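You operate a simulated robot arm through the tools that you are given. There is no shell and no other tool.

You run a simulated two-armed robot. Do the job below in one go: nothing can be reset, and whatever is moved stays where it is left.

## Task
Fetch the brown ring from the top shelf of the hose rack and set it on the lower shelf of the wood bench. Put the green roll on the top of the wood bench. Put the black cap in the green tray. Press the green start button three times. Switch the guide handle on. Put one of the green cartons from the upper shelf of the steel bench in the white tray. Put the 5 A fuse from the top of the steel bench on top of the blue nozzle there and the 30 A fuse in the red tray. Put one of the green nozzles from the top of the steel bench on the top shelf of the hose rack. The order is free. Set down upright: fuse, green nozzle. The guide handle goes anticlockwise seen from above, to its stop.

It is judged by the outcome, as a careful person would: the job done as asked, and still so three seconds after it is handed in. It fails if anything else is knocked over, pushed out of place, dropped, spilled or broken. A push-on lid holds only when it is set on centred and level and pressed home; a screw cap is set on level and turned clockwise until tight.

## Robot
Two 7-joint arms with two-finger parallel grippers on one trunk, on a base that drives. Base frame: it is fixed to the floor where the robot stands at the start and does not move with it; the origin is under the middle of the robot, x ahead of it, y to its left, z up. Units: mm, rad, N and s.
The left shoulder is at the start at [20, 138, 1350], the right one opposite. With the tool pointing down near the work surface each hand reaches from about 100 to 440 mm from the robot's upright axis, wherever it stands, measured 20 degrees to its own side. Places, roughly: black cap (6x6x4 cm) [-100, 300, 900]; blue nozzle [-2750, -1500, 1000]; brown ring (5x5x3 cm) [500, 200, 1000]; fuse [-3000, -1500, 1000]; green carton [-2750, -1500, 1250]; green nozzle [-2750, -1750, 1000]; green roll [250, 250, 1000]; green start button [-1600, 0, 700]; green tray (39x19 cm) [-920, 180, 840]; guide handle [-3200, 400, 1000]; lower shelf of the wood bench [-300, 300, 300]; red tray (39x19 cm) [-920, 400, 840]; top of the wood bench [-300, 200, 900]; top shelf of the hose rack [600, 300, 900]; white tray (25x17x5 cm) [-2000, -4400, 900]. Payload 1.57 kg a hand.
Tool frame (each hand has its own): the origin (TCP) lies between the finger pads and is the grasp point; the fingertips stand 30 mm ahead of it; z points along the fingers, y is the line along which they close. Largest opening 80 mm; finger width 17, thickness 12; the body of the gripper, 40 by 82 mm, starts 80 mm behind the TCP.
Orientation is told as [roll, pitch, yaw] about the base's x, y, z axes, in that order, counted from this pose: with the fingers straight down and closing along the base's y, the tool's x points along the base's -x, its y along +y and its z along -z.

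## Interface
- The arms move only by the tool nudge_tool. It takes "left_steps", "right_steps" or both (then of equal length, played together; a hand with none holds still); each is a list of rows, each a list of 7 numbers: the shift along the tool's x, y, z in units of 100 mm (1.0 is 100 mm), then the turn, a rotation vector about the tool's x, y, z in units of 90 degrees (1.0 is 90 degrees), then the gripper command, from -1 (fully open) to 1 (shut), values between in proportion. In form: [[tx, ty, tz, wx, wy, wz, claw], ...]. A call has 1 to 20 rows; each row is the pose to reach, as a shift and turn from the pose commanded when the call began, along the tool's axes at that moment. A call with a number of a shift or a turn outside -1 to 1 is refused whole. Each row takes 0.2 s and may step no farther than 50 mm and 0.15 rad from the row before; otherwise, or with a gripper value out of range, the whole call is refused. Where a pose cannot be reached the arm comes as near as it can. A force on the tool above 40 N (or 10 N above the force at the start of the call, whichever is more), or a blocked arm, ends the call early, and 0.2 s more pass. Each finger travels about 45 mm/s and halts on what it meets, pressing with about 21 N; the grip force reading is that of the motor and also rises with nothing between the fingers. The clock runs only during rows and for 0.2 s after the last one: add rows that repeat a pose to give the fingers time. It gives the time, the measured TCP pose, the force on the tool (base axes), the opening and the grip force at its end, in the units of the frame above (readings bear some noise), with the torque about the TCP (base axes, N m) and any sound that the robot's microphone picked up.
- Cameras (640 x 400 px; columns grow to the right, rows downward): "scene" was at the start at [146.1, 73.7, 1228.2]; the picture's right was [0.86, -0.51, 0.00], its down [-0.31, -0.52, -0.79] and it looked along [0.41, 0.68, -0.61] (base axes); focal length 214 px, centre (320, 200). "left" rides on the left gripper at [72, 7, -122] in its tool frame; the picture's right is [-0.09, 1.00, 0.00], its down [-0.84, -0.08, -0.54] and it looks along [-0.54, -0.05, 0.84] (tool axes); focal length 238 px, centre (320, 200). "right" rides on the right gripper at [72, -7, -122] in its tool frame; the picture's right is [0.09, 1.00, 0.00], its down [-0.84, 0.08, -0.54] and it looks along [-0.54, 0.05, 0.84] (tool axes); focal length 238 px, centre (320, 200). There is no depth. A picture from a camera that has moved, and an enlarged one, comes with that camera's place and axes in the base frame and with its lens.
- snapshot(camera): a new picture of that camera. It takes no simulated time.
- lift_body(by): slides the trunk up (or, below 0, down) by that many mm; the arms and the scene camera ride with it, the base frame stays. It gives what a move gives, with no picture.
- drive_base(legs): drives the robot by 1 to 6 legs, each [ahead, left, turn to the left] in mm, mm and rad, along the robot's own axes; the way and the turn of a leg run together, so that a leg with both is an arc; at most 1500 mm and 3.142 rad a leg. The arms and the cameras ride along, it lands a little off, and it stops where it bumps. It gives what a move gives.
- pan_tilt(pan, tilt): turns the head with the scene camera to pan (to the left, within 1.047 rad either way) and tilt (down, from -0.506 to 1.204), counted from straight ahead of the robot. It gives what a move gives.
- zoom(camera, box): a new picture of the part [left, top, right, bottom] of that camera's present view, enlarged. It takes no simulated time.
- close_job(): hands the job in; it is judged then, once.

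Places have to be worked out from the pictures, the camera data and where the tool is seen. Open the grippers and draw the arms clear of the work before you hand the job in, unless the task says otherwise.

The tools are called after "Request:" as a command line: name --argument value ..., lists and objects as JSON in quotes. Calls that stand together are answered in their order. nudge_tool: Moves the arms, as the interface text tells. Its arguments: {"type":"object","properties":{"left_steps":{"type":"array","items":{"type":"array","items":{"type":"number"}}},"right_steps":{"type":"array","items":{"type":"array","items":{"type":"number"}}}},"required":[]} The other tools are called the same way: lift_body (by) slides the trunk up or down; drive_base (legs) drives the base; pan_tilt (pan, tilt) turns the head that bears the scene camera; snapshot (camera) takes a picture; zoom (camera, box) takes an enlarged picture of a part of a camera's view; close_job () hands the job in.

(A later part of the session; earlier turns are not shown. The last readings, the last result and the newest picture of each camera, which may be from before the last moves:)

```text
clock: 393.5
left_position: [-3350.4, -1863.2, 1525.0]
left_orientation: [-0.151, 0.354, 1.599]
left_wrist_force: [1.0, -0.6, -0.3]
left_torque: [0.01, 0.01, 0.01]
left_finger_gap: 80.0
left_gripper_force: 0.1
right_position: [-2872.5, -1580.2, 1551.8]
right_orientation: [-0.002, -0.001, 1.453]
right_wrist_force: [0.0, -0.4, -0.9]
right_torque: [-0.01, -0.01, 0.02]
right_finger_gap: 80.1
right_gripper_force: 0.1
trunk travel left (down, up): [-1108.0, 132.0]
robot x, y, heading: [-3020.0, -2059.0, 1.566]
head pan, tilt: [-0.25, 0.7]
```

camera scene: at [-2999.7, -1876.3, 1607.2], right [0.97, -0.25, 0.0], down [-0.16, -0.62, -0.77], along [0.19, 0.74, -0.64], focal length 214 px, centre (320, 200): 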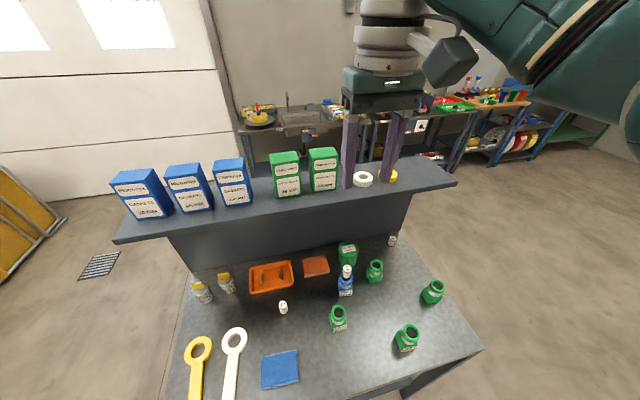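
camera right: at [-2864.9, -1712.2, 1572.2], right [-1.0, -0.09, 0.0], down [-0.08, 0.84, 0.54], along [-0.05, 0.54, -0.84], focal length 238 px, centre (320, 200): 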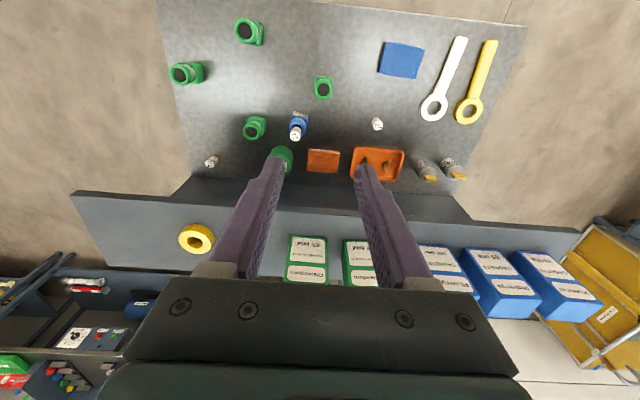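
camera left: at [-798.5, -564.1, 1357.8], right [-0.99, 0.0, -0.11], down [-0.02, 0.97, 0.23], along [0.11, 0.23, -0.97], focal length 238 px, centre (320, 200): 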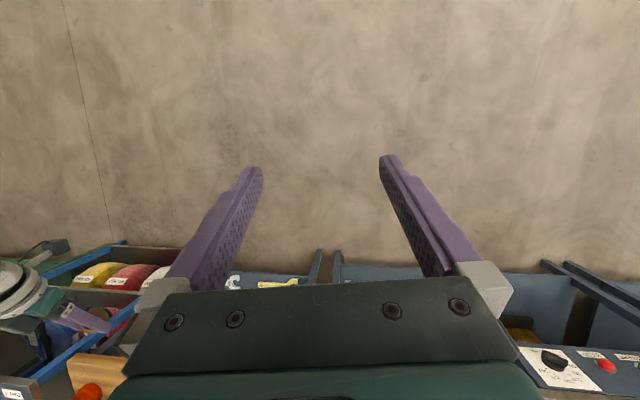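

Reached (478 ahead). I lower the trunk a bit, drive ahead 172 mm to bring the open fingers above the carton, and check.

Request:
lift_body --by -120

Request:
drive_base --legs '[[172, 0, 0]]'

Request:
snapshot --camera "right"

Request:
snapshot --camera "scene"

```text
clock: 395.0
left_position: [-3350.0, -1862.7, 1405.2]
left_orientation: [-0.15, 0.351, 1.599]
left_wrist_force: [0.6, -0.7, -0.5]
left_torque: [-0.01, -0.01, 0.02]
left_finger_gap: 79.8
left_gripper_force: 0.0
right_position: [-2871.6, -1580.5, 1429.2]
right_orientation: [-0.004, 0.002, 1.45]
right_wrist_force: [-1.0, 0.0, 0.6]
right_torque: [0.01, 0.01, -0.01]
right_finger_gap: 80.0
right_gripper_force: 0.1
trunk travel left (down, up): [-988.0, 252.0]
robot x, y, heading: [-3024.4, -2058.2, 1.567]
head pan, tilt: [-0.25, 0.7]
```

```text
clock: 396.4
left_position: [-3349.4, -1691.0, 1404.7]
left_orientation: [-0.15, 0.353, 1.597]
left_wrist_force: [1.1, 0.0, -0.6]
left_torque: [0.01, -0.02, 0.02]
left_finger_gap: 80.2
left_gripper_force: 0.0
right_position: [-2870.4, -1408.8, 1429.7]
right_orientation: [-0.001, 0.002, 1.449]
right_wrist_force: [-0.1, -0.1, -0.1]
right_torque: [0.02, -0.02, 0.01]
right_finger_gap: 80.0
right_gripper_force: 0.1
trunk travel left (down, up): [-988.0, 252.0]
robot x, y, heading: [-3022.0, -1884.8, 1.567]
head pan, tilt: [-0.25, 0.7]
```

```text
taken
camera right: at [-2872.5, -1481.3, 1551.5], right [-1.0, 0.03, 0.0], down [0.02, 0.84, 0.54], along [0.02, 0.54, -0.84], focal length 238 px, centre (320, 200)
```

right: 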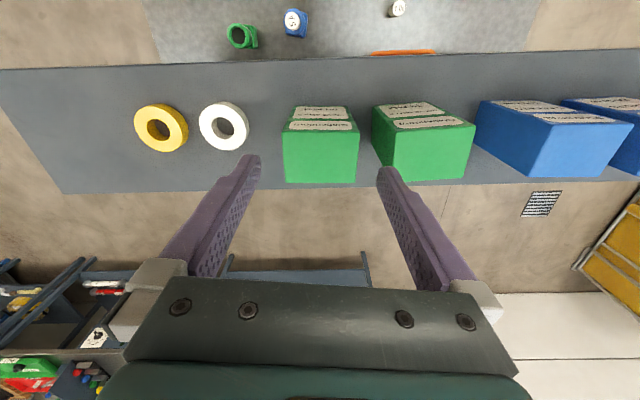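

```text
taken
camera scene: at [-2998.9, -1704.9, 1487.1], right [0.97, -0.25, 0.0], down [-0.16, -0.62, -0.76], along [0.19, 0.74, -0.64], focal length 214 px, centre (320, 200)
```

scene: 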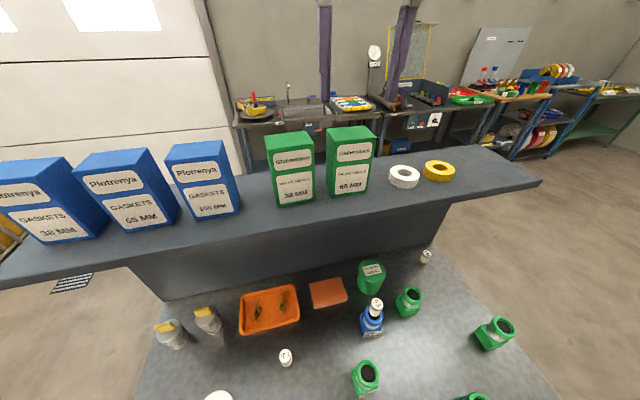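

The carton's top centre is (-2870, -1398), aligned with the tool. I move 10 mm forward and lower around it.

Request:
nudge_tool --right_steps '[[-0.05, 0, 0, 0, 0, 0, -1], [-0.1, 0, 0, 0, 0, 0, -1]]'

Request:
lift_body --by -60

Request:
snapshot --camera "right"

Request:
zoom --camera "scene" --box '[250, 60, 450, 220]'

```text
clock: 397.1
left_position: [-3349.8, -1690.6, 1404.4]
left_orientation: [-0.15, 0.352, 1.597]
left_wrist_force: [1.3, 0.0, 0.1]
left_torque: [-0.01, -0.01, -0.01]
left_finger_gap: 79.9
left_gripper_force: 0.1
right_position: [-2868.9, -1408.8, 1430.0]
right_orientation: [-0.003, 0.003, 1.449]
right_wrist_force: [-0.6, -0.1, 0.1]
right_torque: [0.01, -0.01, -0.02]
right_finger_gap: 79.7
right_gripper_force: 0.1
right hand out of reach, approached as far as the arm can: row 2
trunk travel left (down, up): [-988.0, 252.0]
robot x, y, heading: [-3023.6, -1890.7, 1.565]
head pan, tilt: [-0.25, 0.7]
```

```text
clock: 398.1
left_position: [-3348.0, -1691.9, 1345.0]
left_orientation: [-0.15, 0.353, 1.597]
left_wrist_force: [0.4, -0.4, -0.9]
left_torque: [0.01, 0.03, 0.03]
left_finger_gap: 80.3
left_gripper_force: 0.1
right_position: [-2868.5, -1408.2, 1369.6]
right_orientation: [-0.001, 0.002, 1.451]
right_wrist_force: [-0.7, -0.5, -0.2]
right_torque: [0.03, 0.0, -0.03]
right_finger_gap: 79.8
right_gripper_force: 0.1
trunk travel left (down, up): [-928.0, 312.0]
robot x, y, heading: [-3023.0, -1887.5, 1.568]
head pan, tilt: [-0.25, 0.7]
```

```text
taken
camera right: at [-2871.3, -1479.2, 1491.3], right [-1.0, 0.03, 0.0], down [0.02, 0.84, 0.54], along [0.02, 0.54, -0.84], focal length 238 px, centre (320, 200)
```

right: 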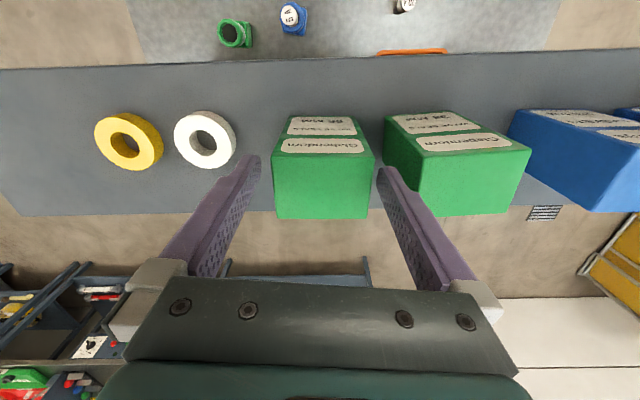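

```text
2.50 times, centred on (350, 140) of scene
camera zoom: at [-2998.9, -1704.9, 1427.1], right [0.97, -0.25, 0.0], down [-0.16, -0.62, -0.76], along [0.19, 0.74, -0.64], focal length 536 px, centre (245, 350)
```

zoom: 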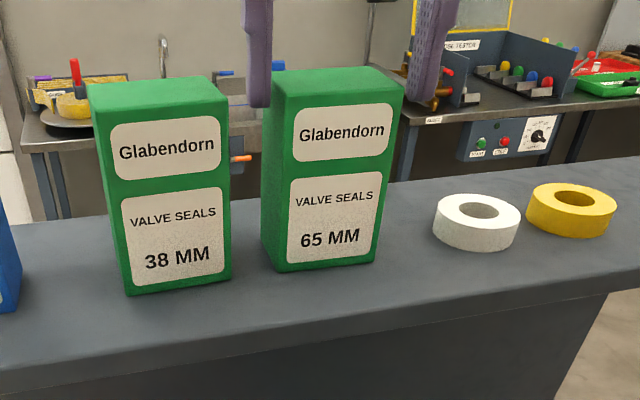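

Clearances look fine (≈6–9 mm inside, ≥10 mm outside). I lower the last 37 mm and close.

Request:
lift_body --by -37

Request:
snapshot --camera "right"

```text
clock: 398.9
left_position: [-3349.7, -1691.7, 1308.5]
left_orientation: [-0.15, 0.352, 1.597]
left_wrist_force: [0.1, 0.1, -0.3]
left_torque: [0.01, -0.02, 0.0]
left_finger_gap: 80.1
left_gripper_force: 0.0
right_position: [-2869.7, -1407.9, 1333.2]
right_orientation: [-0.001, 0.003, 1.449]
right_wrist_force: [0.2, 0.0, -0.2]
right_torque: [0.04, -0.01, 0.01]
right_finger_gap: 80.1
right_gripper_force: 0.0
trunk travel left (down, up): [-891.0, 349.0]
robot x, y, heading: [-3019.3, -1885.7, 1.566]
head pan, tilt: [-0.25, 0.7]
```

```text
taken
camera right: at [-2871.3, -1479.2, 1454.3], right [-1.0, 0.03, 0.0], down [0.02, 0.84, 0.54], along [0.02, 0.54, -0.84], focal length 238 px, centre (320, 200)
```

right: 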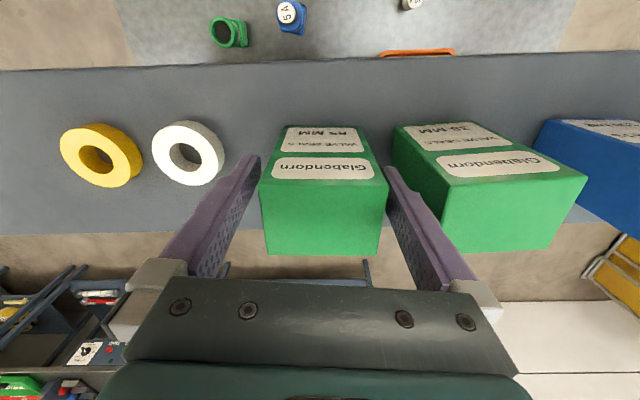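

Request:
nudge_tool --right_steps '[[0, 0, 0, 0, 0, 0, -0.8], [0, 0, 0, 0, 0, 0, -0.5], [0, 0, 0, 0, 0, 0, 0.2], [0, 0, 0, 0, 0, 0, 1], [0, 0, 0, 0, 0, 0, 1], [0, 0, 0, 0, 0, 0, 1]]'

Request:
lift_body --by 50

Request:
snapshot --camera "right"

Request:
snapshot --camera "scene"

```text
clock: 400.3
left_position: [-3349.4, -1692.4, 1307.4]
left_orientation: [-0.15, 0.352, 1.596]
left_wrist_force: [0.3, 0.1, 0.7]
left_torque: [-0.01, 0.0, -0.02]
left_finger_gap: 79.9
left_gripper_force: 0.0
right_position: [-2868.6, -1407.7, 1332.4]
right_orientation: [-0.002, 0.001, 1.448]
right_wrist_force: [-0.5, -0.1, 1.3]
right_torque: [0.01, 0.12, 0.07]
right_finger_gap: 69.0
right_gripper_force: 21.1
trunk travel left (down, up): [-891.0, 349.0]
robot x, y, heading: [-3025.6, -1888.5, 1.563]
head pan, tilt: [-0.25, 0.7]
```

```text
clock: 401.2
left_position: [-3348.3, -1691.8, 1358.0]
left_orientation: [-0.151, 0.35, 1.596]
left_wrist_force: [-1.0, -0.1, 0.3]
left_torque: [-0.01, 0.01, 0.0]
left_finger_gap: 80.0
left_gripper_force: 0.0
right_position: [-2869.2, -1408.3, 1382.8]
right_orientation: [-0.002, 0.002, 1.449]
right_wrist_force: [-0.1, -1.0, -1.4]
right_torque: [-0.02, -0.03, -0.01]
right_finger_gap: 69.2
right_gripper_force: 20.6
trunk travel left (down, up): [-941.0, 299.0]
robot x, y, heading: [-3023.3, -1884.6, 1.569]
head pan, tilt: [-0.25, 0.7]
```

```text
taken
camera right: at [-2871.3, -1479.3, 1504.2], right [-1.0, 0.03, 0.0], down [0.02, 0.84, 0.54], along [0.02, 0.54, -0.84], focal length 238 px, centre (320, 200)
```

right: 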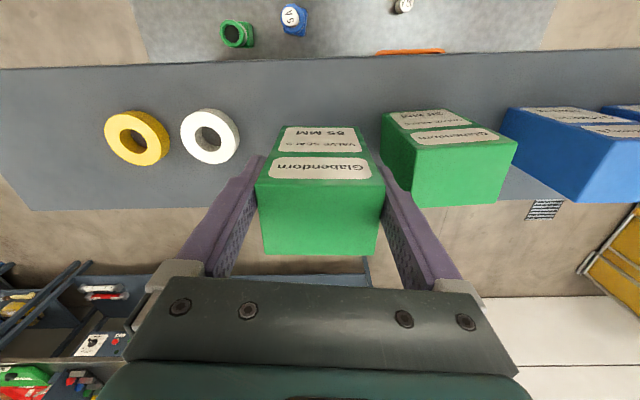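

```text
taken
camera scene: at [-2998.9, -1705.0, 1440.1], right [0.97, -0.25, 0.0], down [-0.16, -0.62, -0.76], along [0.19, 0.74, -0.64], focal length 214 px, centre (320, 200)
```

scene: 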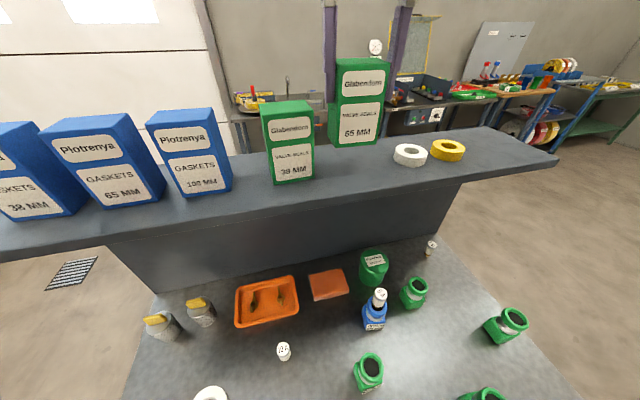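

The carton is held (light, ~1.5 N). I raise, back off, and turn toward the south to find the white tray.

Request:
lift_body --by 60

Request:
drive_base --legs '[[-620, 0, 0], [0, 0, -1.571]]'

Request:
pan_tilt --pan -0.9 --tilt 0.35

Request:
snapshot --camera "scene"

```text
clock: 402.2
left_position: [-3348.2, -1691.6, 1417.6]
left_orientation: [-0.15, 0.352, 1.596]
left_wrist_force: [-0.2, 0.3, -0.1]
left_torque: [-0.01, 0.02, 0.02]
left_finger_gap: 79.8
left_gripper_force: 0.0
right_position: [-2869.5, -1408.9, 1442.6]
right_orientation: [-0.002, 0.002, 1.448]
right_wrist_force: [-0.2, -0.6, -1.3]
right_torque: [-0.02, -0.01, 0.02]
right_finger_gap: 69.5
right_gripper_force: 20.7
trunk travel left (down, up): [-1001.0, 239.0]
robot x, y, heading: [-3020.5, -1884.6, 1.576]
head pan, tilt: [-0.25, 0.7]
```

```text
clock: 409.5
left_position: [-2827.0, -2175.3, 1417.3]
left_orientation: [-0.149, 0.353, 0.013]
left_wrist_force: [0.7, -0.1, 0.6]
left_torque: [-0.02, 0.01, -0.02]
left_finger_gap: 80.0
left_gripper_force: 0.0
right_position: [-2548.6, -2659.3, 1442.7]
right_orientation: [-0.003, 0.0, -0.135]
right_wrist_force: [-0.8, 0.3, -1.3]
right_torque: [-0.03, 0.06, 0.03]
right_finger_gap: 69.0
right_gripper_force: 21.2
trunk travel left (down, up): [-1001.0, 239.0]
robot x, y, heading: [-3019.8, -2500.4, -0.015]
head pan, tilt: [-0.25, 0.7]
```

```text
clock: 410.5
left_position: [-2826.6, -2175.6, 1417.8]
left_orientation: [-0.149, 0.352, 0.015]
left_wrist_force: [0.3, -0.2, -0.9]
left_torque: [0.01, 0.0, -0.02]
left_finger_gap: 80.4
left_gripper_force: 0.0
right_position: [-2549.1, -2658.7, 1442.2]
right_orientation: [0.0, 0.002, -0.135]
right_wrist_force: [-0.3, 0.5, -1.3]
right_torque: [-0.03, 0.02, 0.03]
right_finger_gap: 68.8
right_gripper_force: 20.9
trunk travel left (down, up): [-1001.0, 239.0]
robot x, y, heading: [-3026.3, -2496.8, -0.012]
head pan, tilt: [-0.901, 0.351]
```

```text
taken
camera scene: at [-2866.7, -2576.0, 1531.4], right [-0.79, -0.61, 0.0], down [-0.21, 0.27, -0.94], along [0.57, -0.74, -0.34], focal length 214 px, centre (320, 200)
```

scene: 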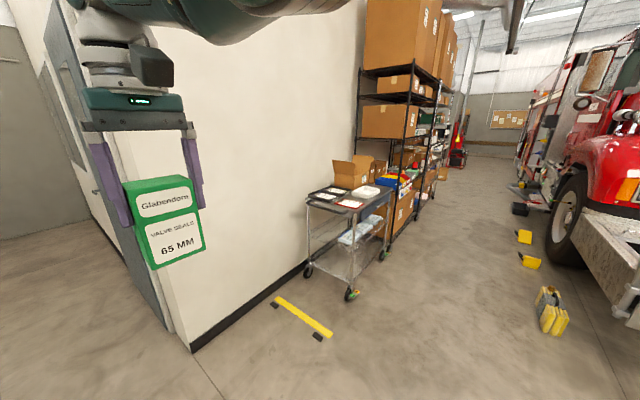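

A cart with trays stands against the wall; the white tray is on it. The floor corridor at x≈-3000 is clear (a yellow wheel stop lies at x -2210..-1634, y≈-3550, chocks at x≈-3550). I drive south along it and then look.

Request:
drive_base --legs '[[0, -1400, 0.012], [0, -350, 0]]'

Request:
pan_tilt --pan -0.1 --tilt 0.45

Request:
snapshot --camera "scene"

```text
clock: 419.3
left_position: [-2851.7, -3914.0, 1417.1]
left_orientation: [-0.149, 0.353, 0.015]
left_wrist_force: [-0.9, 0.1, 0.5]
left_torque: [-0.01, -0.01, 0.0]
left_finger_gap: 80.0
left_gripper_force: 0.0
right_position: [-2572.5, -4396.0, 1441.8]
right_orientation: [-0.001, 0.0, -0.132]
right_wrist_force: [-0.6, 0.2, -1.4]
right_torque: [-0.02, 0.02, -0.03]
right_finger_gap: 69.1
right_gripper_force: 21.1
trunk travel left (down, up): [-1001.0, 239.0]
robot x, y, heading: [-3047.9, -4239.2, -0.011]
head pan, tilt: [-0.901, 0.351]
```

```text
clock: 420.4
left_position: [-2851.8, -3913.2, 1417.9]
left_orientation: [-0.149, 0.353, 0.013]
left_wrist_force: [-0.1, 0.1, 0.7]
left_torque: [-0.02, 0.0, -0.06]
left_finger_gap: 80.2
left_gripper_force: 0.0
right_position: [-2572.0, -4397.2, 1442.3]
right_orientation: [-0.002, 0.002, -0.13]
right_wrist_force: [0.2, -0.2, -2.1]
right_torque: [0.03, 0.01, -0.03]
right_finger_gap: 68.6
right_gripper_force: 21.0
trunk travel left (down, up): [-1001.0, 239.0]
robot x, y, heading: [-3047.0, -4239.5, -0.014]
head pan, tilt: [-0.099, 0.45]
```

```text
taken
camera scene: at [-2856.1, -4251.1, 1522.3], right [-0.11, -0.99, 0.0], down [-0.43, 0.05, -0.9], along [0.89, -0.1, -0.44], focal length 214 px, centre (320, 200)
```

scene: 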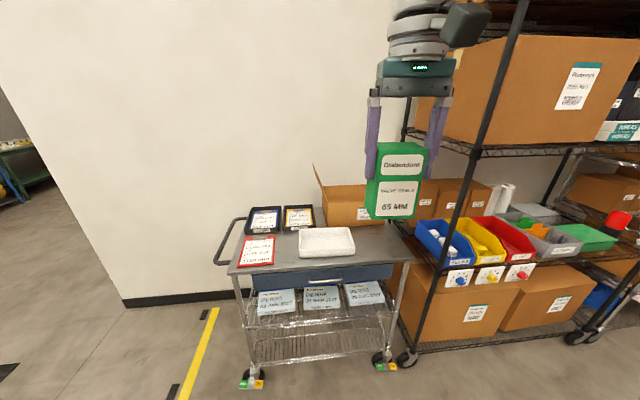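

White tray centre ≈(-2035, -4373) on the cart; the tall rack begins at y≈-4880, clear of my arm. I drive forward so the carton is above the tray.

Request:
drive_base --legs '[[400, 24, 0.013]]'

Request:
pan_tilt --pan -0.15 --tilt 0.7

Request:
snapshot --camera "scene"

Request:
snapshot --camera "right"

```text
clock: 422.9
left_position: [-2455.1, -3888.7, 1418.2]
left_orientation: [-0.15, 0.353, 0.031]
left_wrist_force: [-0.2, -0.1, -0.6]
left_torque: [0.01, 0.01, -0.02]
left_finger_gap: 80.0
left_gripper_force: 0.2
right_position: [-2169.4, -4366.8, 1441.8]
right_orientation: [-0.002, 0.003, -0.117]
right_wrist_force: [1.2, 0.0, -1.7]
right_torque: [0.02, 0.02, 0.01]
right_finger_gap: 68.7
right_gripper_force: 21.2
trunk travel left (down, up): [-1001.0, 239.0]
robot x, y, heading: [-2650.5, -4215.9, 0.003]
head pan, tilt: [-0.099, 0.45]
```

```text
clock: 423.7
left_position: [-2455.5, -3889.0, 1417.0]
left_orientation: [-0.15, 0.353, 0.033]
left_wrist_force: [0.3, -0.1, -0.3]
left_torque: [0.01, -0.01, -0.03]
left_finger_gap: 80.1
left_gripper_force: 0.1
right_position: [-2170.4, -4368.2, 1442.3]
right_orientation: [-0.003, 0.001, -0.115]
right_wrist_force: [0.6, -0.2, -1.3]
right_torque: [0.0, 0.03, -0.04]
right_finger_gap: 68.4
right_gripper_force: 21.1
trunk travel left (down, up): [-1001.0, 239.0]
robot x, y, heading: [-2648.5, -4217.9, 0.002]
head pan, tilt: [-0.15, 0.7]
```

```text
taken
camera scene: at [-2462.9, -4230.0, 1500.1], right [-0.15, -0.99, 0.0], down [-0.64, 0.09, -0.77], along [0.76, -0.11, -0.64], focal length 214 px, centre (320, 200)
```

scene: 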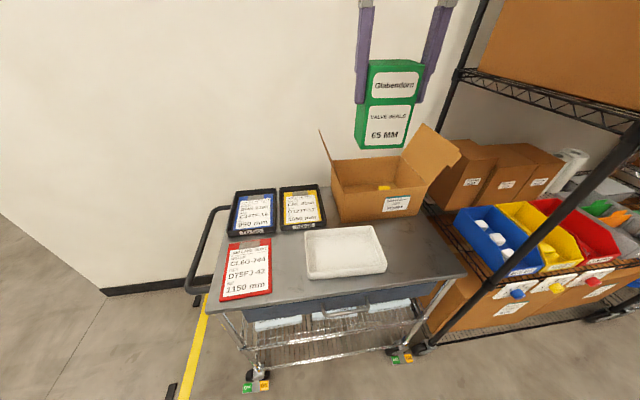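

```text
taken
camera right: at [-2241.1, -4365.0, 1564.0], right [0.02, 1.0, 0.0], down [0.84, -0.02, 0.54], along [0.54, -0.01, -0.84], focal length 238 px, centre (320, 200)
```

right: 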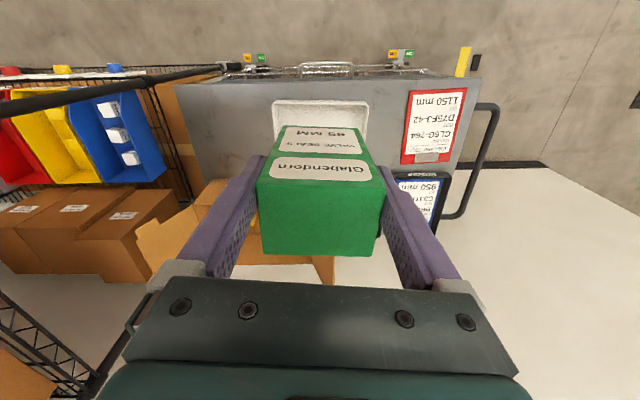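

Tray centre refined to (-2047, -4374), rim ≈909. I drive the last 123 mm and lower in two steps to just above the rim.

Request:
drive_base --legs '[[123, -6, 0]]'

Request:
lift_body --by -300

Request:
snapshot --camera "scene"

Request:
snapshot --camera "right"

```text
clock: 425.0
left_position: [-2334.0, -3895.3, 1417.4]
left_orientation: [-0.149, 0.356, 0.031]
left_wrist_force: [0.5, -0.5, 0.9]
left_torque: [-0.03, -0.04, 0.01]
left_finger_gap: 80.1
left_gripper_force: 0.0
right_position: [-2047.7, -4373.0, 1441.8]
right_orientation: [-0.002, 0.002, -0.114]
right_wrist_force: [0.0, 0.6, -0.7]
right_torque: [0.01, 0.03, 0.0]
right_finger_gap: 68.7
right_gripper_force: 20.9
trunk travel left (down, up): [-1001.0, 239.0]
robot x, y, heading: [-2525.3, -4223.1, 0.005]
head pan, tilt: [-0.15, 0.7]
```

```text
clock: 428.0
left_position: [-2333.5, -3894.9, 1117.3]
left_orientation: [-0.15, 0.355, 0.031]
left_wrist_force: [0.1, 0.0, 0.2]
left_torque: [-0.03, -0.02, 0.01]
left_finger_gap: 80.1
left_gripper_force: 0.1
right_position: [-2047.1, -4372.7, 1141.8]
right_orientation: [-0.001, 0.002, -0.115]
right_wrist_force: [-0.1, 0.0, -2.0]
right_torque: [-0.02, 0.03, 0.0]
right_finger_gap: 68.4
right_gripper_force: 21.1
trunk travel left (down, up): [-701.0, 539.0]
robot x, y, heading: [-2529.3, -4225.5, 0.005]
head pan, tilt: [-0.15, 0.7]
```

```text
taken
camera scene: at [-2340.8, -4235.5, 1200.1], right [-0.15, -0.99, 0.0], down [-0.64, 0.09, -0.76], along [0.76, -0.11, -0.64], focal length 214 px, centre (320, 200)
```

scene: 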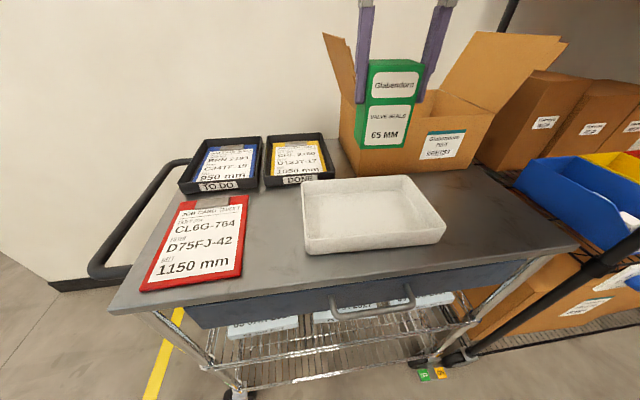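

```text
taken
camera right: at [-2118.9, -4370.3, 1264.0], right [0.02, 1.0, 0.0], down [0.84, -0.02, 0.54], along [0.54, -0.01, -0.84], focal length 238 px, centre (320, 200)
```

right: 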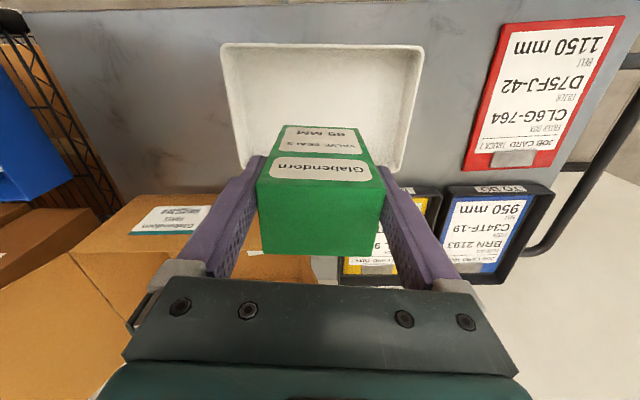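

From the hand camera the tray rim spans x -2120..-1952, y -4494..-4239 (25 cm, so rim z≈909); the carton is well inside. I lower into the tray and then step to contact.

Request:
lift_body --by -178

Request:
nudge_tool --right_steps '[[0, 0, 0.03, 0, 0, 0, 1], [0, 0, 0.06, 0, 0, 0, 1], [0, 0, 0.08, 0, 0, 0, 1], [0, 0, 0.1, 0, 0, 0, 1], [0, 0, 0.12, 0, 0, 0, 1]]'

Request:
snapshot --camera "scene"

```text
clock: 429.9
left_position: [-2330.4, -3895.2, 940.5]
left_orientation: [-0.152, 0.349, 0.031]
left_wrist_force: [0.1, 0.3, -0.1]
left_torque: [-0.02, 0.0, 0.01]
left_finger_gap: 80.0
left_gripper_force: 0.1
right_position: [-2045.0, -4373.1, 966.6]
right_orientation: [-0.002, -0.005, -0.115]
right_wrist_force: [0.9, 0.1, 23.0]
right_torque: [0.16, -0.23, 0.14]
right_finger_gap: 67.6
right_gripper_force: 20.2
trunk travel left (down, up): [-523.0, 717.0]
robot x, y, heading: [-2526.9, -4221.1, 0.003]
head pan, tilt: [-0.15, 0.7]
```

```text
clock: 431.1
left_position: [-2333.8, -3895.4, 939.6]
left_orientation: [-0.152, 0.352, 0.03]
left_wrist_force: [-0.1, 0.8, -0.2]
left_torque: [0.01, 0.0, -0.01]
left_finger_gap: 79.9
left_gripper_force: 0.1
right_position: [-2045.6, -4372.1, 958.4]
right_orientation: [-0.001, -0.006, -0.116]
right_wrist_force: [0.8, -2.3, 10.9]
right_torque: [-0.04, 0.12, 0.02]
right_finger_gap: 67.8
right_gripper_force: 21.4
trunk travel left (down, up): [-523.0, 717.0]
robot x, y, heading: [-2526.1, -4223.1, 0.002]
head pan, tilt: [-0.15, 0.7]
stopped in row 5 (right hand): the force on the tool passed its limit at 43 N (the readings are from after the stop); the commanded pose is now the measured one
```

```text
taken
camera scene: at [-2340.0, -4236.1, 1021.9], right [-0.15, -0.99, 0.0], down [-0.64, 0.09, -0.77], along [0.76, -0.11, -0.64], focal length 214 px, centre (320, 200)
```

scene: 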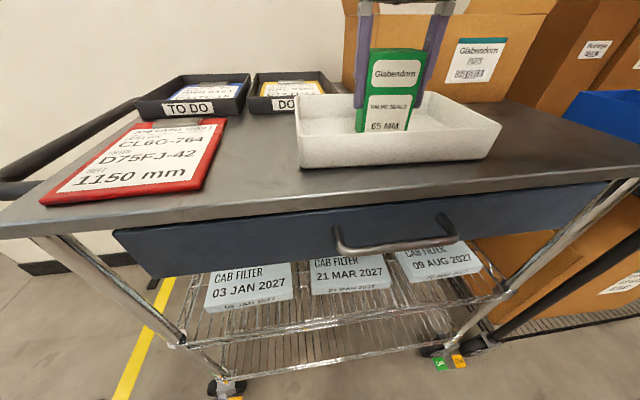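

Contact came a bit earlier than expected (floor ≈883) and the carton slid slightly in the grip; it stands in the tray. I release and rise straight up.

Request:
nudge_tool --right_steps '[[0, 0, -0.01, 0, 0, 0, 0.5], [0, 0, -0.01, 0, 0, 0, -0.5], [0, 0, -0.01, 0, 0, 0, -1], [0, 0, -0.01, 0, 0, 0, -1], [0, 0, -0.01, 0, 0, 0, -1], [0, 0, -0.2, 0, 0, 0, -1], [0, 0, -0.4, 0, 0, 0, -1], [0, 0, -0.7, 0, 0, 0, -1], [0, 0, -0.9, 0, 0, 0, -1]]'

Request:
lift_body --by 120

Request:
snapshot --camera "scene"

Request:
snapshot --camera "right"

```text
clock: 433.1
left_position: [-2334.1, -3893.8, 939.3]
left_orientation: [-0.151, 0.354, 0.031]
left_wrist_force: [0.5, 0.0, 0.6]
left_torque: [0.05, 0.02, 0.01]
left_finger_gap: 79.8
left_gripper_force: 0.0
right_position: [-2059.3, -4376.3, 1031.3]
right_orientation: [-0.003, 0.005, -0.116]
right_wrist_force: [-0.2, -0.8, 0.6]
right_torque: [-0.01, 0.03, 0.04]
right_finger_gap: 80.0
right_gripper_force: 0.2
right hand out of reach, approached as far as the arm can: row 8, 9
trunk travel left (down, up): [-523.0, 717.0]
robot x, y, heading: [-2522.1, -4217.8, 0.004]
head pan, tilt: [-0.15, 0.7]
```

```text
clock: 434.6
left_position: [-2333.7, -3895.0, 1058.9]
left_orientation: [-0.149, 0.355, 0.031]
left_wrist_force: [-0.5, 0.3, -0.4]
left_torque: [-0.01, 0.01, 0.0]
left_finger_gap: 80.2
left_gripper_force: 0.1
right_position: [-2058.8, -4375.8, 1150.4]
right_orientation: [0.001, 0.004, -0.115]
right_wrist_force: [0.7, -0.7, -0.7]
right_torque: [0.01, -0.04, -0.01]
right_finger_gap: 79.8
right_gripper_force: 0.2
trunk travel left (down, up): [-643.0, 597.0]
robot x, y, heading: [-2528.1, -4221.5, -0.002]
head pan, tilt: [-0.15, 0.7]
```

```text
taken
camera scene: at [-2340.9, -4235.6, 1142.1], right [-0.15, -0.99, 0.0], down [-0.64, 0.09, -0.76], along [0.76, -0.11, -0.64], focal length 214 px, centre (320, 200)
```

scene: 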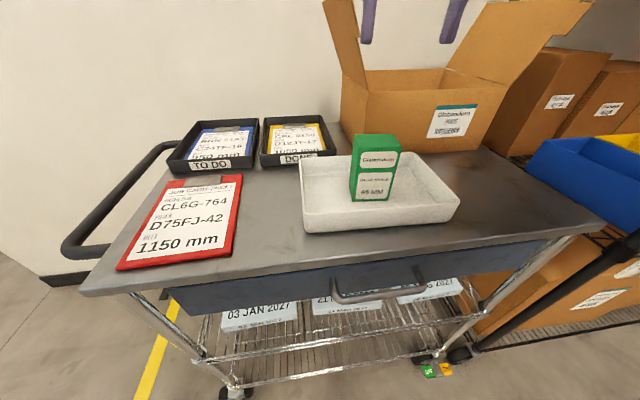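

```text
taken
camera right: at [-2129.9, -4373.7, 1273.0], right [0.02, 1.0, 0.0], down [0.84, -0.02, 0.54], along [0.54, -0.01, -0.84], focal length 238 px, centre (320, 200)
```

right: 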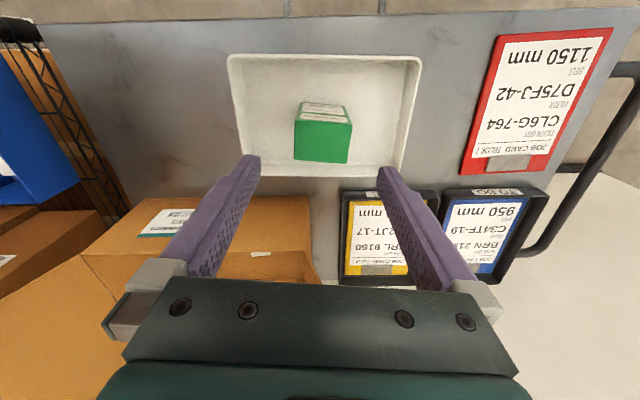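

The carton stands upright in the white tray, everything else undisturbed. Last: a green nozzle. I back off from the cart, restore the right arm's work posture and drive back north.

Request:
drive_base --legs '[[-500, 0, 0]]'

Request:
lift_body --by 200

Request:
nudge_tool --right_steps '[[0.1, 0, 0.25, 0, 0, -0.018, -1], [0.2, 0, 0.5, 0, 0, -0.036, -1], [0.35, 0, 0.75, 0, 0, -0.055, -1], [0.5, 0, 1.0, 0, 0, -0.073, -1]]'

Request:
nudge_tool --right_steps '[[0, 0, 0.25, 0, 0, 0, -1], [0, 0, 0.5, 0, 0, 0, -1], [0, 0, 0.75, 0, 0, 0, -1], [0, 0, 1.0, 0, 0, 0, -1]]'

Request:
drive_base --legs '[[0, 1400, 0], [0, 380, 0], [0, 0, 1.571]]'

Request:
pan_tilt --pan -0.2 --tilt 0.5

Request:
snapshot --camera "scene"

```text
clock: 437.6
left_position: [-2830.0, -3894.9, 1058.6]
left_orientation: [-0.151, 0.354, 0.028]
left_wrist_force: [0.8, 0.1, 0.0]
left_torque: [-0.02, 0.01, 0.0]
left_finger_gap: 79.8
left_gripper_force: 0.1
right_position: [-2555.8, -4378.7, 1150.5]
right_orientation: [0.001, 0.003, -0.12]
right_wrist_force: [0.0, -0.2, -0.5]
right_torque: [-0.02, -0.01, -0.02]
right_finger_gap: 80.3
right_gripper_force: 0.2
trunk travel left (down, up): [-643.0, 597.0]
robot x, y, heading: [-3027.8, -4225.9, 0.005]
head pan, tilt: [-0.15, 0.7]
```

```text
clock: 439.7
left_position: [-2830.3, -3895.9, 1260.2]
left_orientation: [-0.15, 0.353, 0.028]
left_wrist_force: [0.1, -0.1, -0.3]
left_torque: [0.0, 0.01, 0.03]
left_finger_gap: 80.1
left_gripper_force: 0.0
right_position: [-2557.3, -4377.8, 1351.0]
right_orientation: [0.001, 0.005, -0.117]
right_wrist_force: [-0.2, 0.0, 0.1]
right_torque: [-0.01, 0.02, 0.02]
right_finger_gap: 80.0
right_gripper_force: 0.1
trunk travel left (down, up): [-843.0, 397.0]
robot x, y, heading: [-3023.3, -4225.6, -0.0]
head pan, tilt: [-0.15, 0.7]
```

```text
clock: 440.7
left_position: [-2830.3, -3895.1, 1260.1]
left_orientation: [-0.15, 0.353, 0.028]
left_wrist_force: [0.2, 0.3, 0.4]
left_torque: [0.02, -0.01, -0.01]
left_finger_gap: 80.2
left_gripper_force: 0.1
right_position: [-2606.6, -4370.8, 1251.4]
right_orientation: [-0.001, 0.003, -0.004]
right_wrist_force: [0.8, 0.1, 0.2]
right_torque: [-0.02, 0.03, 0.02]
right_finger_gap: 80.3
right_gripper_force: 0.1
trunk travel left (down, up): [-843.0, 397.0]
robot x, y, heading: [-3024.5, -4220.2, 0.001]
head pan, tilt: [-0.15, 0.7]
```

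```text
clock: 441.7
left_position: [-2830.8, -3895.7, 1259.7]
left_orientation: [-0.149, 0.352, 0.029]
left_wrist_force: [1.0, 0.6, 0.4]
left_torque: [-0.03, -0.01, 0.0]
left_finger_gap: 80.3
left_gripper_force: 0.1
right_position: [-2607.0, -4370.8, 1150.6]
right_orientation: [0.001, 0.003, -0.004]
right_wrist_force: [0.1, 0.2, -0.4]
right_torque: [0.04, 0.01, 0.0]
right_finger_gap: 79.9
right_gripper_force: 0.1
trunk travel left (down, up): [-843.0, 397.0]
robot x, y, heading: [-3022.3, -4224.5, 0.005]
head pan, tilt: [-0.15, 0.7]
```

```text
clock: 454.6
left_position: [-3354.5, -2240.8, 1260.3]
left_orientation: [-0.15, 0.351, 1.596]
left_wrist_force: [0.5, -0.8, -0.4]
left_torque: [0.0, -0.02, -0.01]
left_finger_gap: 80.0
left_gripper_force: 0.1
right_position: [-2878.8, -2018.0, 1152.3]
right_orientation: [0.001, 0.003, 1.565]
right_wrist_force: [-0.4, 0.5, 0.0]
right_torque: [0.0, -0.01, 0.04]
right_finger_gap: 79.9
right_gripper_force: 0.0
trunk travel left (down, up): [-843.0, 397.0]
robot x, y, heading: [-3028.1, -2437.4, 1.571]
head pan, tilt: [-0.15, 0.7]
```

```text
clock: 455.3
left_position: [-3354.9, -2240.7, 1258.7]
left_orientation: [-0.151, 0.354, 1.595]
left_wrist_force: [-0.3, -0.3, -0.6]
left_torque: [0.0, -0.01, 0.0]
left_finger_gap: 80.0
left_gripper_force: 0.1
right_position: [-2878.7, -2018.4, 1152.2]
right_orientation: [-0.001, 0.004, 1.566]
right_wrist_force: [0.5, -0.3, -0.2]
right_torque: [0.0, 0.0, 0.03]
right_finger_gap: 80.2
right_gripper_force: 0.0
trunk travel left (down, up): [-843.0, 397.0]
robot x, y, heading: [-3025.8, -2432.5, 1.572]
head pan, tilt: [-0.201, 0.499]
```

```text
taken
camera scene: at [-3007.3, -2246.3, 1359.8], right [0.98, -0.2, 0.0], down [-0.1, -0.47, -0.88], along [0.18, 0.86, -0.48], focal length 214 px, centre (320, 200)
```

scene: 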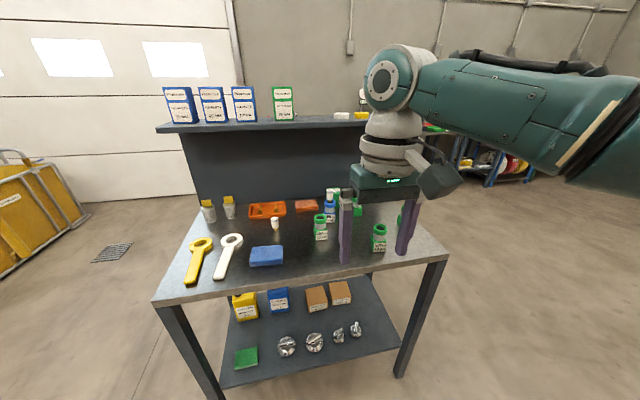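

The bench is as left. I zoom on the front green nozzle (40 psi) to measure it.

Request:
zoom --camera "scene" --box '[300, 190, 440, 270]'

Request:
snapshot --camera "right"

```text
4.57 times, centred on (370, 230) of scene
camera zoom: at [-3007.3, -2246.3, 1359.8], right [0.98, -0.2, 0.0], down [-0.1, -0.47, -0.88], along [0.18, 0.86, -0.48], focal length 980 px, centre (91, 63)
```

zoom: 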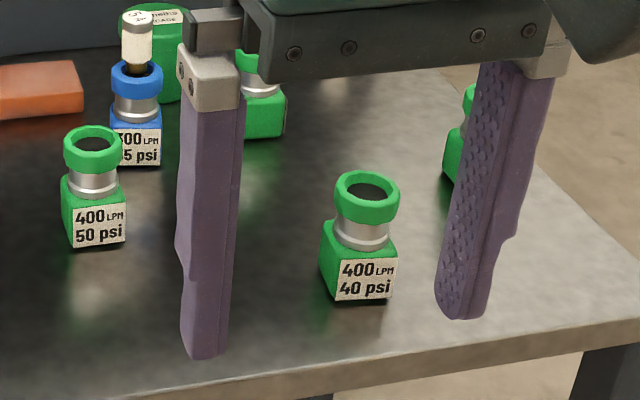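

```text
taken
camera right: at [-2872.5, -2089.1, 1273.4], right [-1.0, -0.09, 0.0], down [-0.07, 0.84, 0.54], along [-0.05, 0.54, -0.84], focal length 238 px, centre (320, 200)
```

right: 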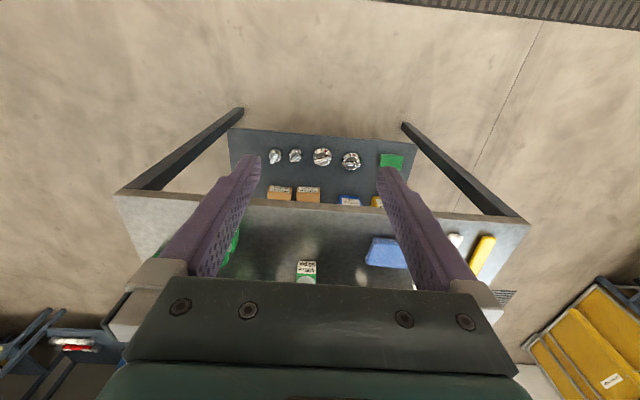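

Nozzle D's ring centre ≈(-2701, -1728, 944). I drive the open hand above it.

Request:
drive_base --legs '[[0, -178, 0], [285, 0, 0]]'

Request:
snapshot --camera "right"

Request:
zoom --camera "right" --box '[250, 60, 390, 180]'

```text
clock: 458.4
left_position: [-3178.6, -1957.6, 1260.1]
left_orientation: [-0.151, 0.352, 1.602]
left_wrist_force: [1.0, 0.2, 0.1]
left_torque: [-0.01, 0.0, 0.02]
left_finger_gap: 80.2
left_gripper_force: 0.0
right_position: [-2703.4, -1733.7, 1149.6]
right_orientation: [0.001, 0.004, 1.57]
right_wrist_force: [-0.5, 0.2, 0.0]
right_torque: [0.01, 0.01, -0.01]
right_finger_gap: 80.2
right_gripper_force: 0.1
trunk travel left (down, up): [-843.0, 397.0]
robot x, y, heading: [-2851.6, -2152.2, 1.575]
head pan, tilt: [-0.201, 0.499]
```

```text
taken
camera right: at [-2697.0, -1804.4, 1273.4], right [-1.0, -0.09, 0.0], down [-0.08, 0.84, 0.54], along [-0.05, 0.54, -0.84], focal length 238 px, centre (320, 200)
```

right: 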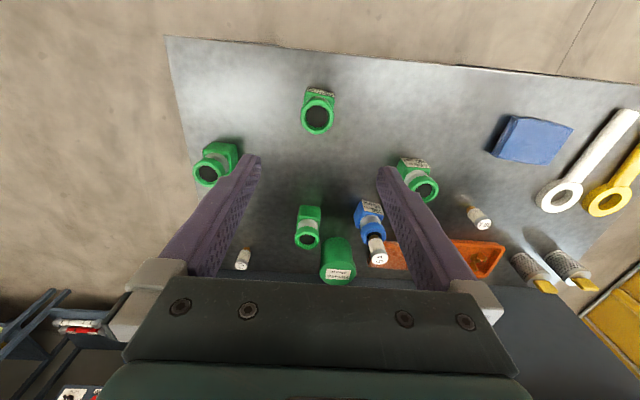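

```text
3.33 times, centred on (320, 120) of right
camera zoom: at [-2697.0, -1804.4, 1273.4], right [-1.0, -0.09, 0.0], down [-0.08, 0.84, 0.54], along [-0.05, 0.54, -0.84], focal length 794 px, centre (320, 467)
```

zoom: 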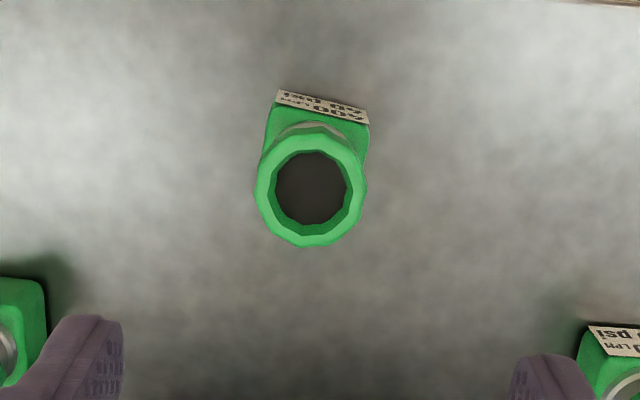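

Ring centre (-2700.5, -1724); I correct 3.5 mm/8 mm, narrow the fingers to ~64 mm, and lower.

Request:
nudge_tool --right_steps '[[-0.04, -0.018, 0, 0, 0, 0, -0.8], [-0.08, -0.035, 0, 0, 0, 0, -0.6], [-0.08, -0.035, 0, 0, 0, 0, -0.6]]'

Request:
lift_body --by -160

Request:
snapshot --camera "right"

```text
clock: 459.2
left_position: [-3179.8, -1956.0, 1259.6]
left_orientation: [-0.151, 0.353, 1.601]
left_wrist_force: [-0.2, 0.5, 0.8]
left_torque: [-0.02, -0.01, -0.02]
left_finger_gap: 80.1
left_gripper_force: 0.0
right_position: [-2699.5, -1725.8, 1150.6]
right_orientation: [0.0, 0.005, 1.569]
right_wrist_force: [-0.1, 0.2, -0.1]
right_torque: [-0.01, -0.01, -0.02]
right_finger_gap: 64.1
right_gripper_force: 0.0
trunk travel left (down, up): [-843.0, 397.0]
robot x, y, heading: [-2849.9, -2149.0, 1.568]
head pan, tilt: [-0.201, 0.499]
```

```text
clock: 461.0
left_position: [-3179.2, -1956.4, 1100.0]
left_orientation: [-0.15, 0.353, 1.601]
left_wrist_force: [-0.6, -0.1, -0.8]
left_torque: [-0.02, 0.01, 0.03]
left_finger_gap: 80.0
left_gripper_force: 0.0
right_position: [-2700.4, -1724.6, 991.0]
right_orientation: [0.0, 0.003, 1.568]
right_wrist_force: [-0.3, 0.9, -0.1]
right_torque: [0.0, 0.0, -0.03]
right_finger_gap: 64.0
right_gripper_force: 0.1
trunk travel left (down, up): [-683.0, 557.0]
robot x, y, heading: [-2855.0, -2150.5, 1.573]
head pan, tilt: [-0.201, 0.499]
```

```text
taken
camera right: at [-2693.5, -1796.2, 1113.1], right [-1.0, -0.09, 0.0], down [-0.08, 0.84, 0.54], along [-0.05, 0.54, -0.84], focal length 238 px, centre (320, 200)
```

right: 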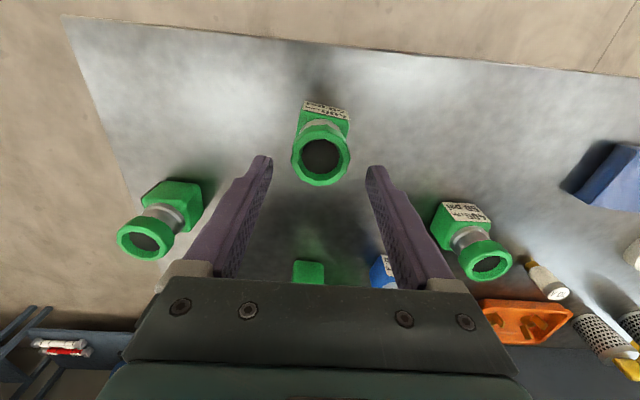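

Centred within 1 mm. I lower the last 53 mm and close on the ring.

Request:
lift_body --by -52

Request:
nudge_tool --right_steps '[[0, 0, 0, 0, 0, 0, -0.3], [0, 0, 0, 0, 0, 0, 0.0], [0, 0, 0, 0, 0, 0, 0.5], [0, 0, 0, 0, 0, 0, 1], [0, 0, 0, 0, 0, 0, 1], [0, 0, 0, 0, 0, 0, 1]]'

Request:
lift_body --by 60

Request:
snapshot --camera "right"

Request:
snapshot --camera "scene"

```text
clock: 461.9
left_position: [-3179.7, -1956.8, 1047.2]
left_orientation: [-0.15, 0.354, 1.601]
left_wrist_force: [-0.9, 0.1, 0.0]
left_torque: [-0.04, 0.03, 0.01]
left_finger_gap: 80.1
left_gripper_force: 0.1
right_position: [-2701.4, -1725.2, 938.9]
right_orientation: [0.001, 0.003, 1.568]
right_wrist_force: [0.1, 0.6, 0.8]
right_torque: [0.0, -0.02, 0.0]
right_finger_gap: 64.1
right_gripper_force: 0.1
trunk travel left (down, up): [-631.0, 609.0]
robot x, y, heading: [-2851.0, -2153.7, 1.574]
head pan, tilt: [-0.201, 0.499]
```

```text
clock: 463.3
left_position: [-3178.8, -1957.1, 1048.0]
left_orientation: [-0.149, 0.352, 1.602]
left_wrist_force: [-0.5, -0.2, 0.3]
left_torque: [0.0, -0.02, -0.01]
left_finger_gap: 80.0
left_gripper_force: 0.0
right_position: [-2700.1, -1725.4, 938.6]
right_orientation: [-0.002, 0.003, 1.568]
right_wrist_force: [0.3, 0.1, 0.5]
right_torque: [-0.1, -0.03, -0.03]
right_finger_gap: 44.1
right_gripper_force: 20.5
trunk travel left (down, up): [-631.0, 609.0]
robot x, y, heading: [-2853.2, -2153.0, 1.577]
head pan, tilt: [-0.201, 0.499]
```

```text
clock: 464.3
left_position: [-3178.8, -1957.8, 1107.5]
left_orientation: [-0.15, 0.355, 1.601]
left_wrist_force: [-0.3, 0.2, -0.3]
left_torque: [0.0, 0.0, 0.01]
left_finger_gap: 80.1
left_gripper_force: 0.1
right_position: [-2700.3, -1725.0, 998.8]
right_orientation: [0.001, 0.006, 1.57]
right_wrist_force: [-0.2, 0.5, -3.1]
right_torque: [0.02, 0.01, 0.01]
right_finger_gap: 43.9
right_gripper_force: 21.4
trunk travel left (down, up): [-691.0, 549.0]
robot x, y, heading: [-2850.5, -2149.9, 1.576]
head pan, tilt: [-0.201, 0.499]
```

```text
taken
camera right: at [-2693.5, -1796.5, 1120.9], right [-1.0, -0.09, 0.0], down [-0.08, 0.84, 0.54], along [-0.05, 0.54, -0.84], focal length 238 px, centre (320, 200)
```

right: 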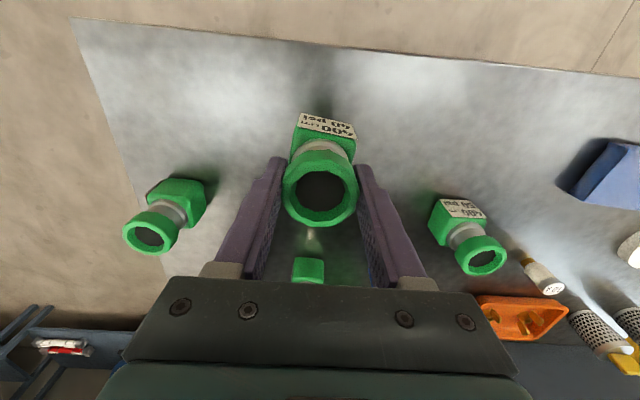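

```text
taken
camera scene: at [-2831.5, -1962.0, 1207.8], right [0.98, -0.2, 0.0], down [-0.1, -0.47, -0.88], along [0.17, 0.86, -0.48], focal length 214 px, centre (320, 200)
```

scene: 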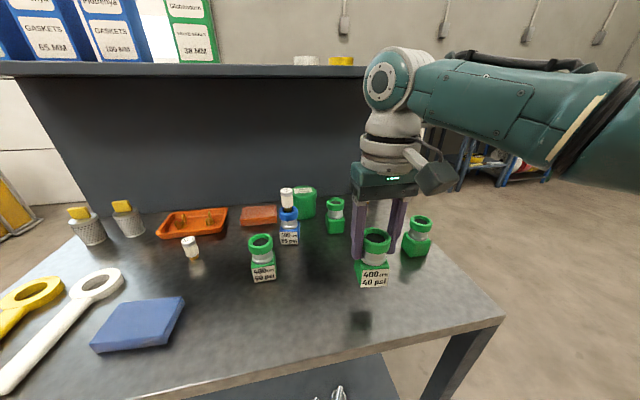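

The nozzle (≈3 N) is held upright, base 83.6 mm below the TCP. I raise it, back off and drive the route to the hose rack.

Request:
lift_body --by 150

Request:
drive_base --legs '[[-250, 0, 0], [0, -950, 0], [1500, 0, 0], [150, 0, 0], [0, -1500, 0], [0, -780, 0]]'

Request:
pan_tilt --pan -0.2 --tilt 0.6

Request:
snapshot --camera "scene"

Request:
snapshot --camera "right"

```text
clock: 466.1
left_position: [-3179.2, -1956.1, 1257.9]
left_orientation: [-0.15, 0.354, 1.601]
left_wrist_force: [0.6, 0.5, 0.4]
left_torque: [-0.01, 0.0, 0.04]
left_finger_gap: 80.2
left_gripper_force: 0.0
right_position: [-2700.8, -1725.4, 1149.1]
right_orientation: [0.0, 0.006, 1.57]
right_wrist_force: [-0.1, -0.1, -2.8]
right_torque: [0.0, -0.02, 0.03]
right_finger_gap: 43.8
right_gripper_force: 21.4
trunk travel left (down, up): [-841.0, 399.0]
robot x, y, heading: [-2847.9, -2150.6, 1.57]
head pan, tilt: [-0.201, 0.499]
```

```text
clock: 491.3
left_position: [36.7, -523.2, 1256.7]
left_orientation: [-0.148, 0.353, 1.617]
left_wrist_force: [-0.9, -0.1, 0.6]
left_torque: [0.0, 0.02, -0.01]
left_finger_gap: 79.8
left_gripper_force: 0.1
right_position: [513.0, -284.6, 1148.3]
right_orientation: [0.0, 0.004, 1.583]
right_wrist_force: [0.5, 0.2, -1.7]
right_torque: [-0.01, 0.03, -0.02]
right_finger_gap: 43.8
right_gripper_force: 21.3
trunk travel left (down, up): [-841.0, 399.0]
robot x, y, heading: [367.3, -711.3, 1.591]
head pan, tilt: [-0.201, 0.499]
```

```text
clock: 492.0
left_position: [36.9, -524.1, 1257.0]
left_orientation: [-0.149, 0.355, 1.616]
left_wrist_force: [-0.3, 0.5, 0.2]
left_torque: [-0.01, 0.01, -0.01]
left_finger_gap: 80.0
left_gripper_force: 0.1
right_position: [512.5, -285.3, 1148.1]
right_orientation: [-0.001, 0.005, 1.586]
right_wrist_force: [-0.3, -0.5, -3.1]
right_torque: [-0.01, -0.02, -0.02]
right_finger_gap: 43.7
right_gripper_force: 20.7
trunk travel left (down, up): [-841.0, 399.0]
robot x, y, heading: [368.6, -710.7, 1.586]
head pan, tilt: [-0.201, 0.6]
```

```text
taken
camera scene: at [385.4, -525.6, 1348.7], right [0.98, -0.18, 0.0], down [-0.1, -0.56, -0.83], along [0.15, 0.81, -0.56], focal length 214 px, centre (320, 200)
```

scene: 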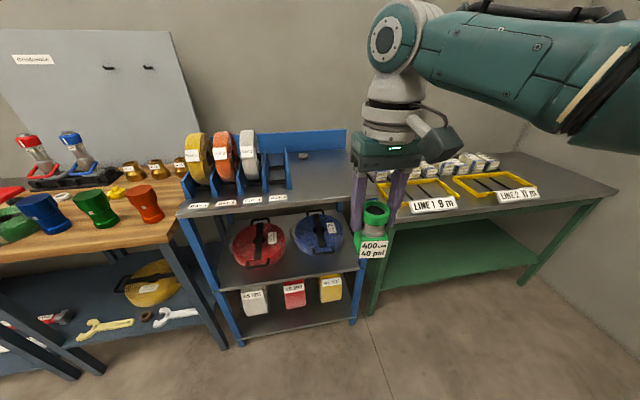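

```text
taken
camera right: at [521.3, -355.5, 1270.8], right [-0.99, -0.11, 0.0], down [-0.09, 0.84, 0.54], along [-0.06, 0.54, -0.84], focal length 238 px, centre (320, 200)
```

right: 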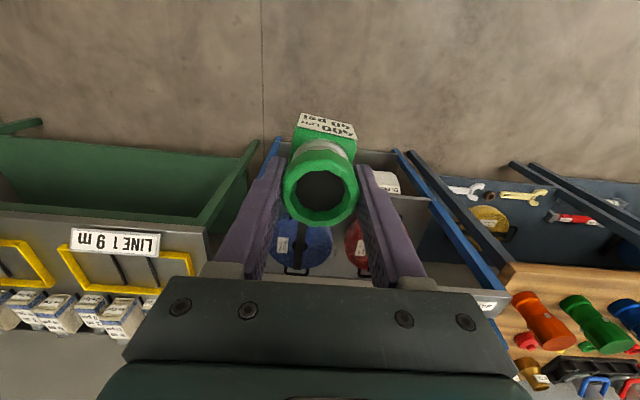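

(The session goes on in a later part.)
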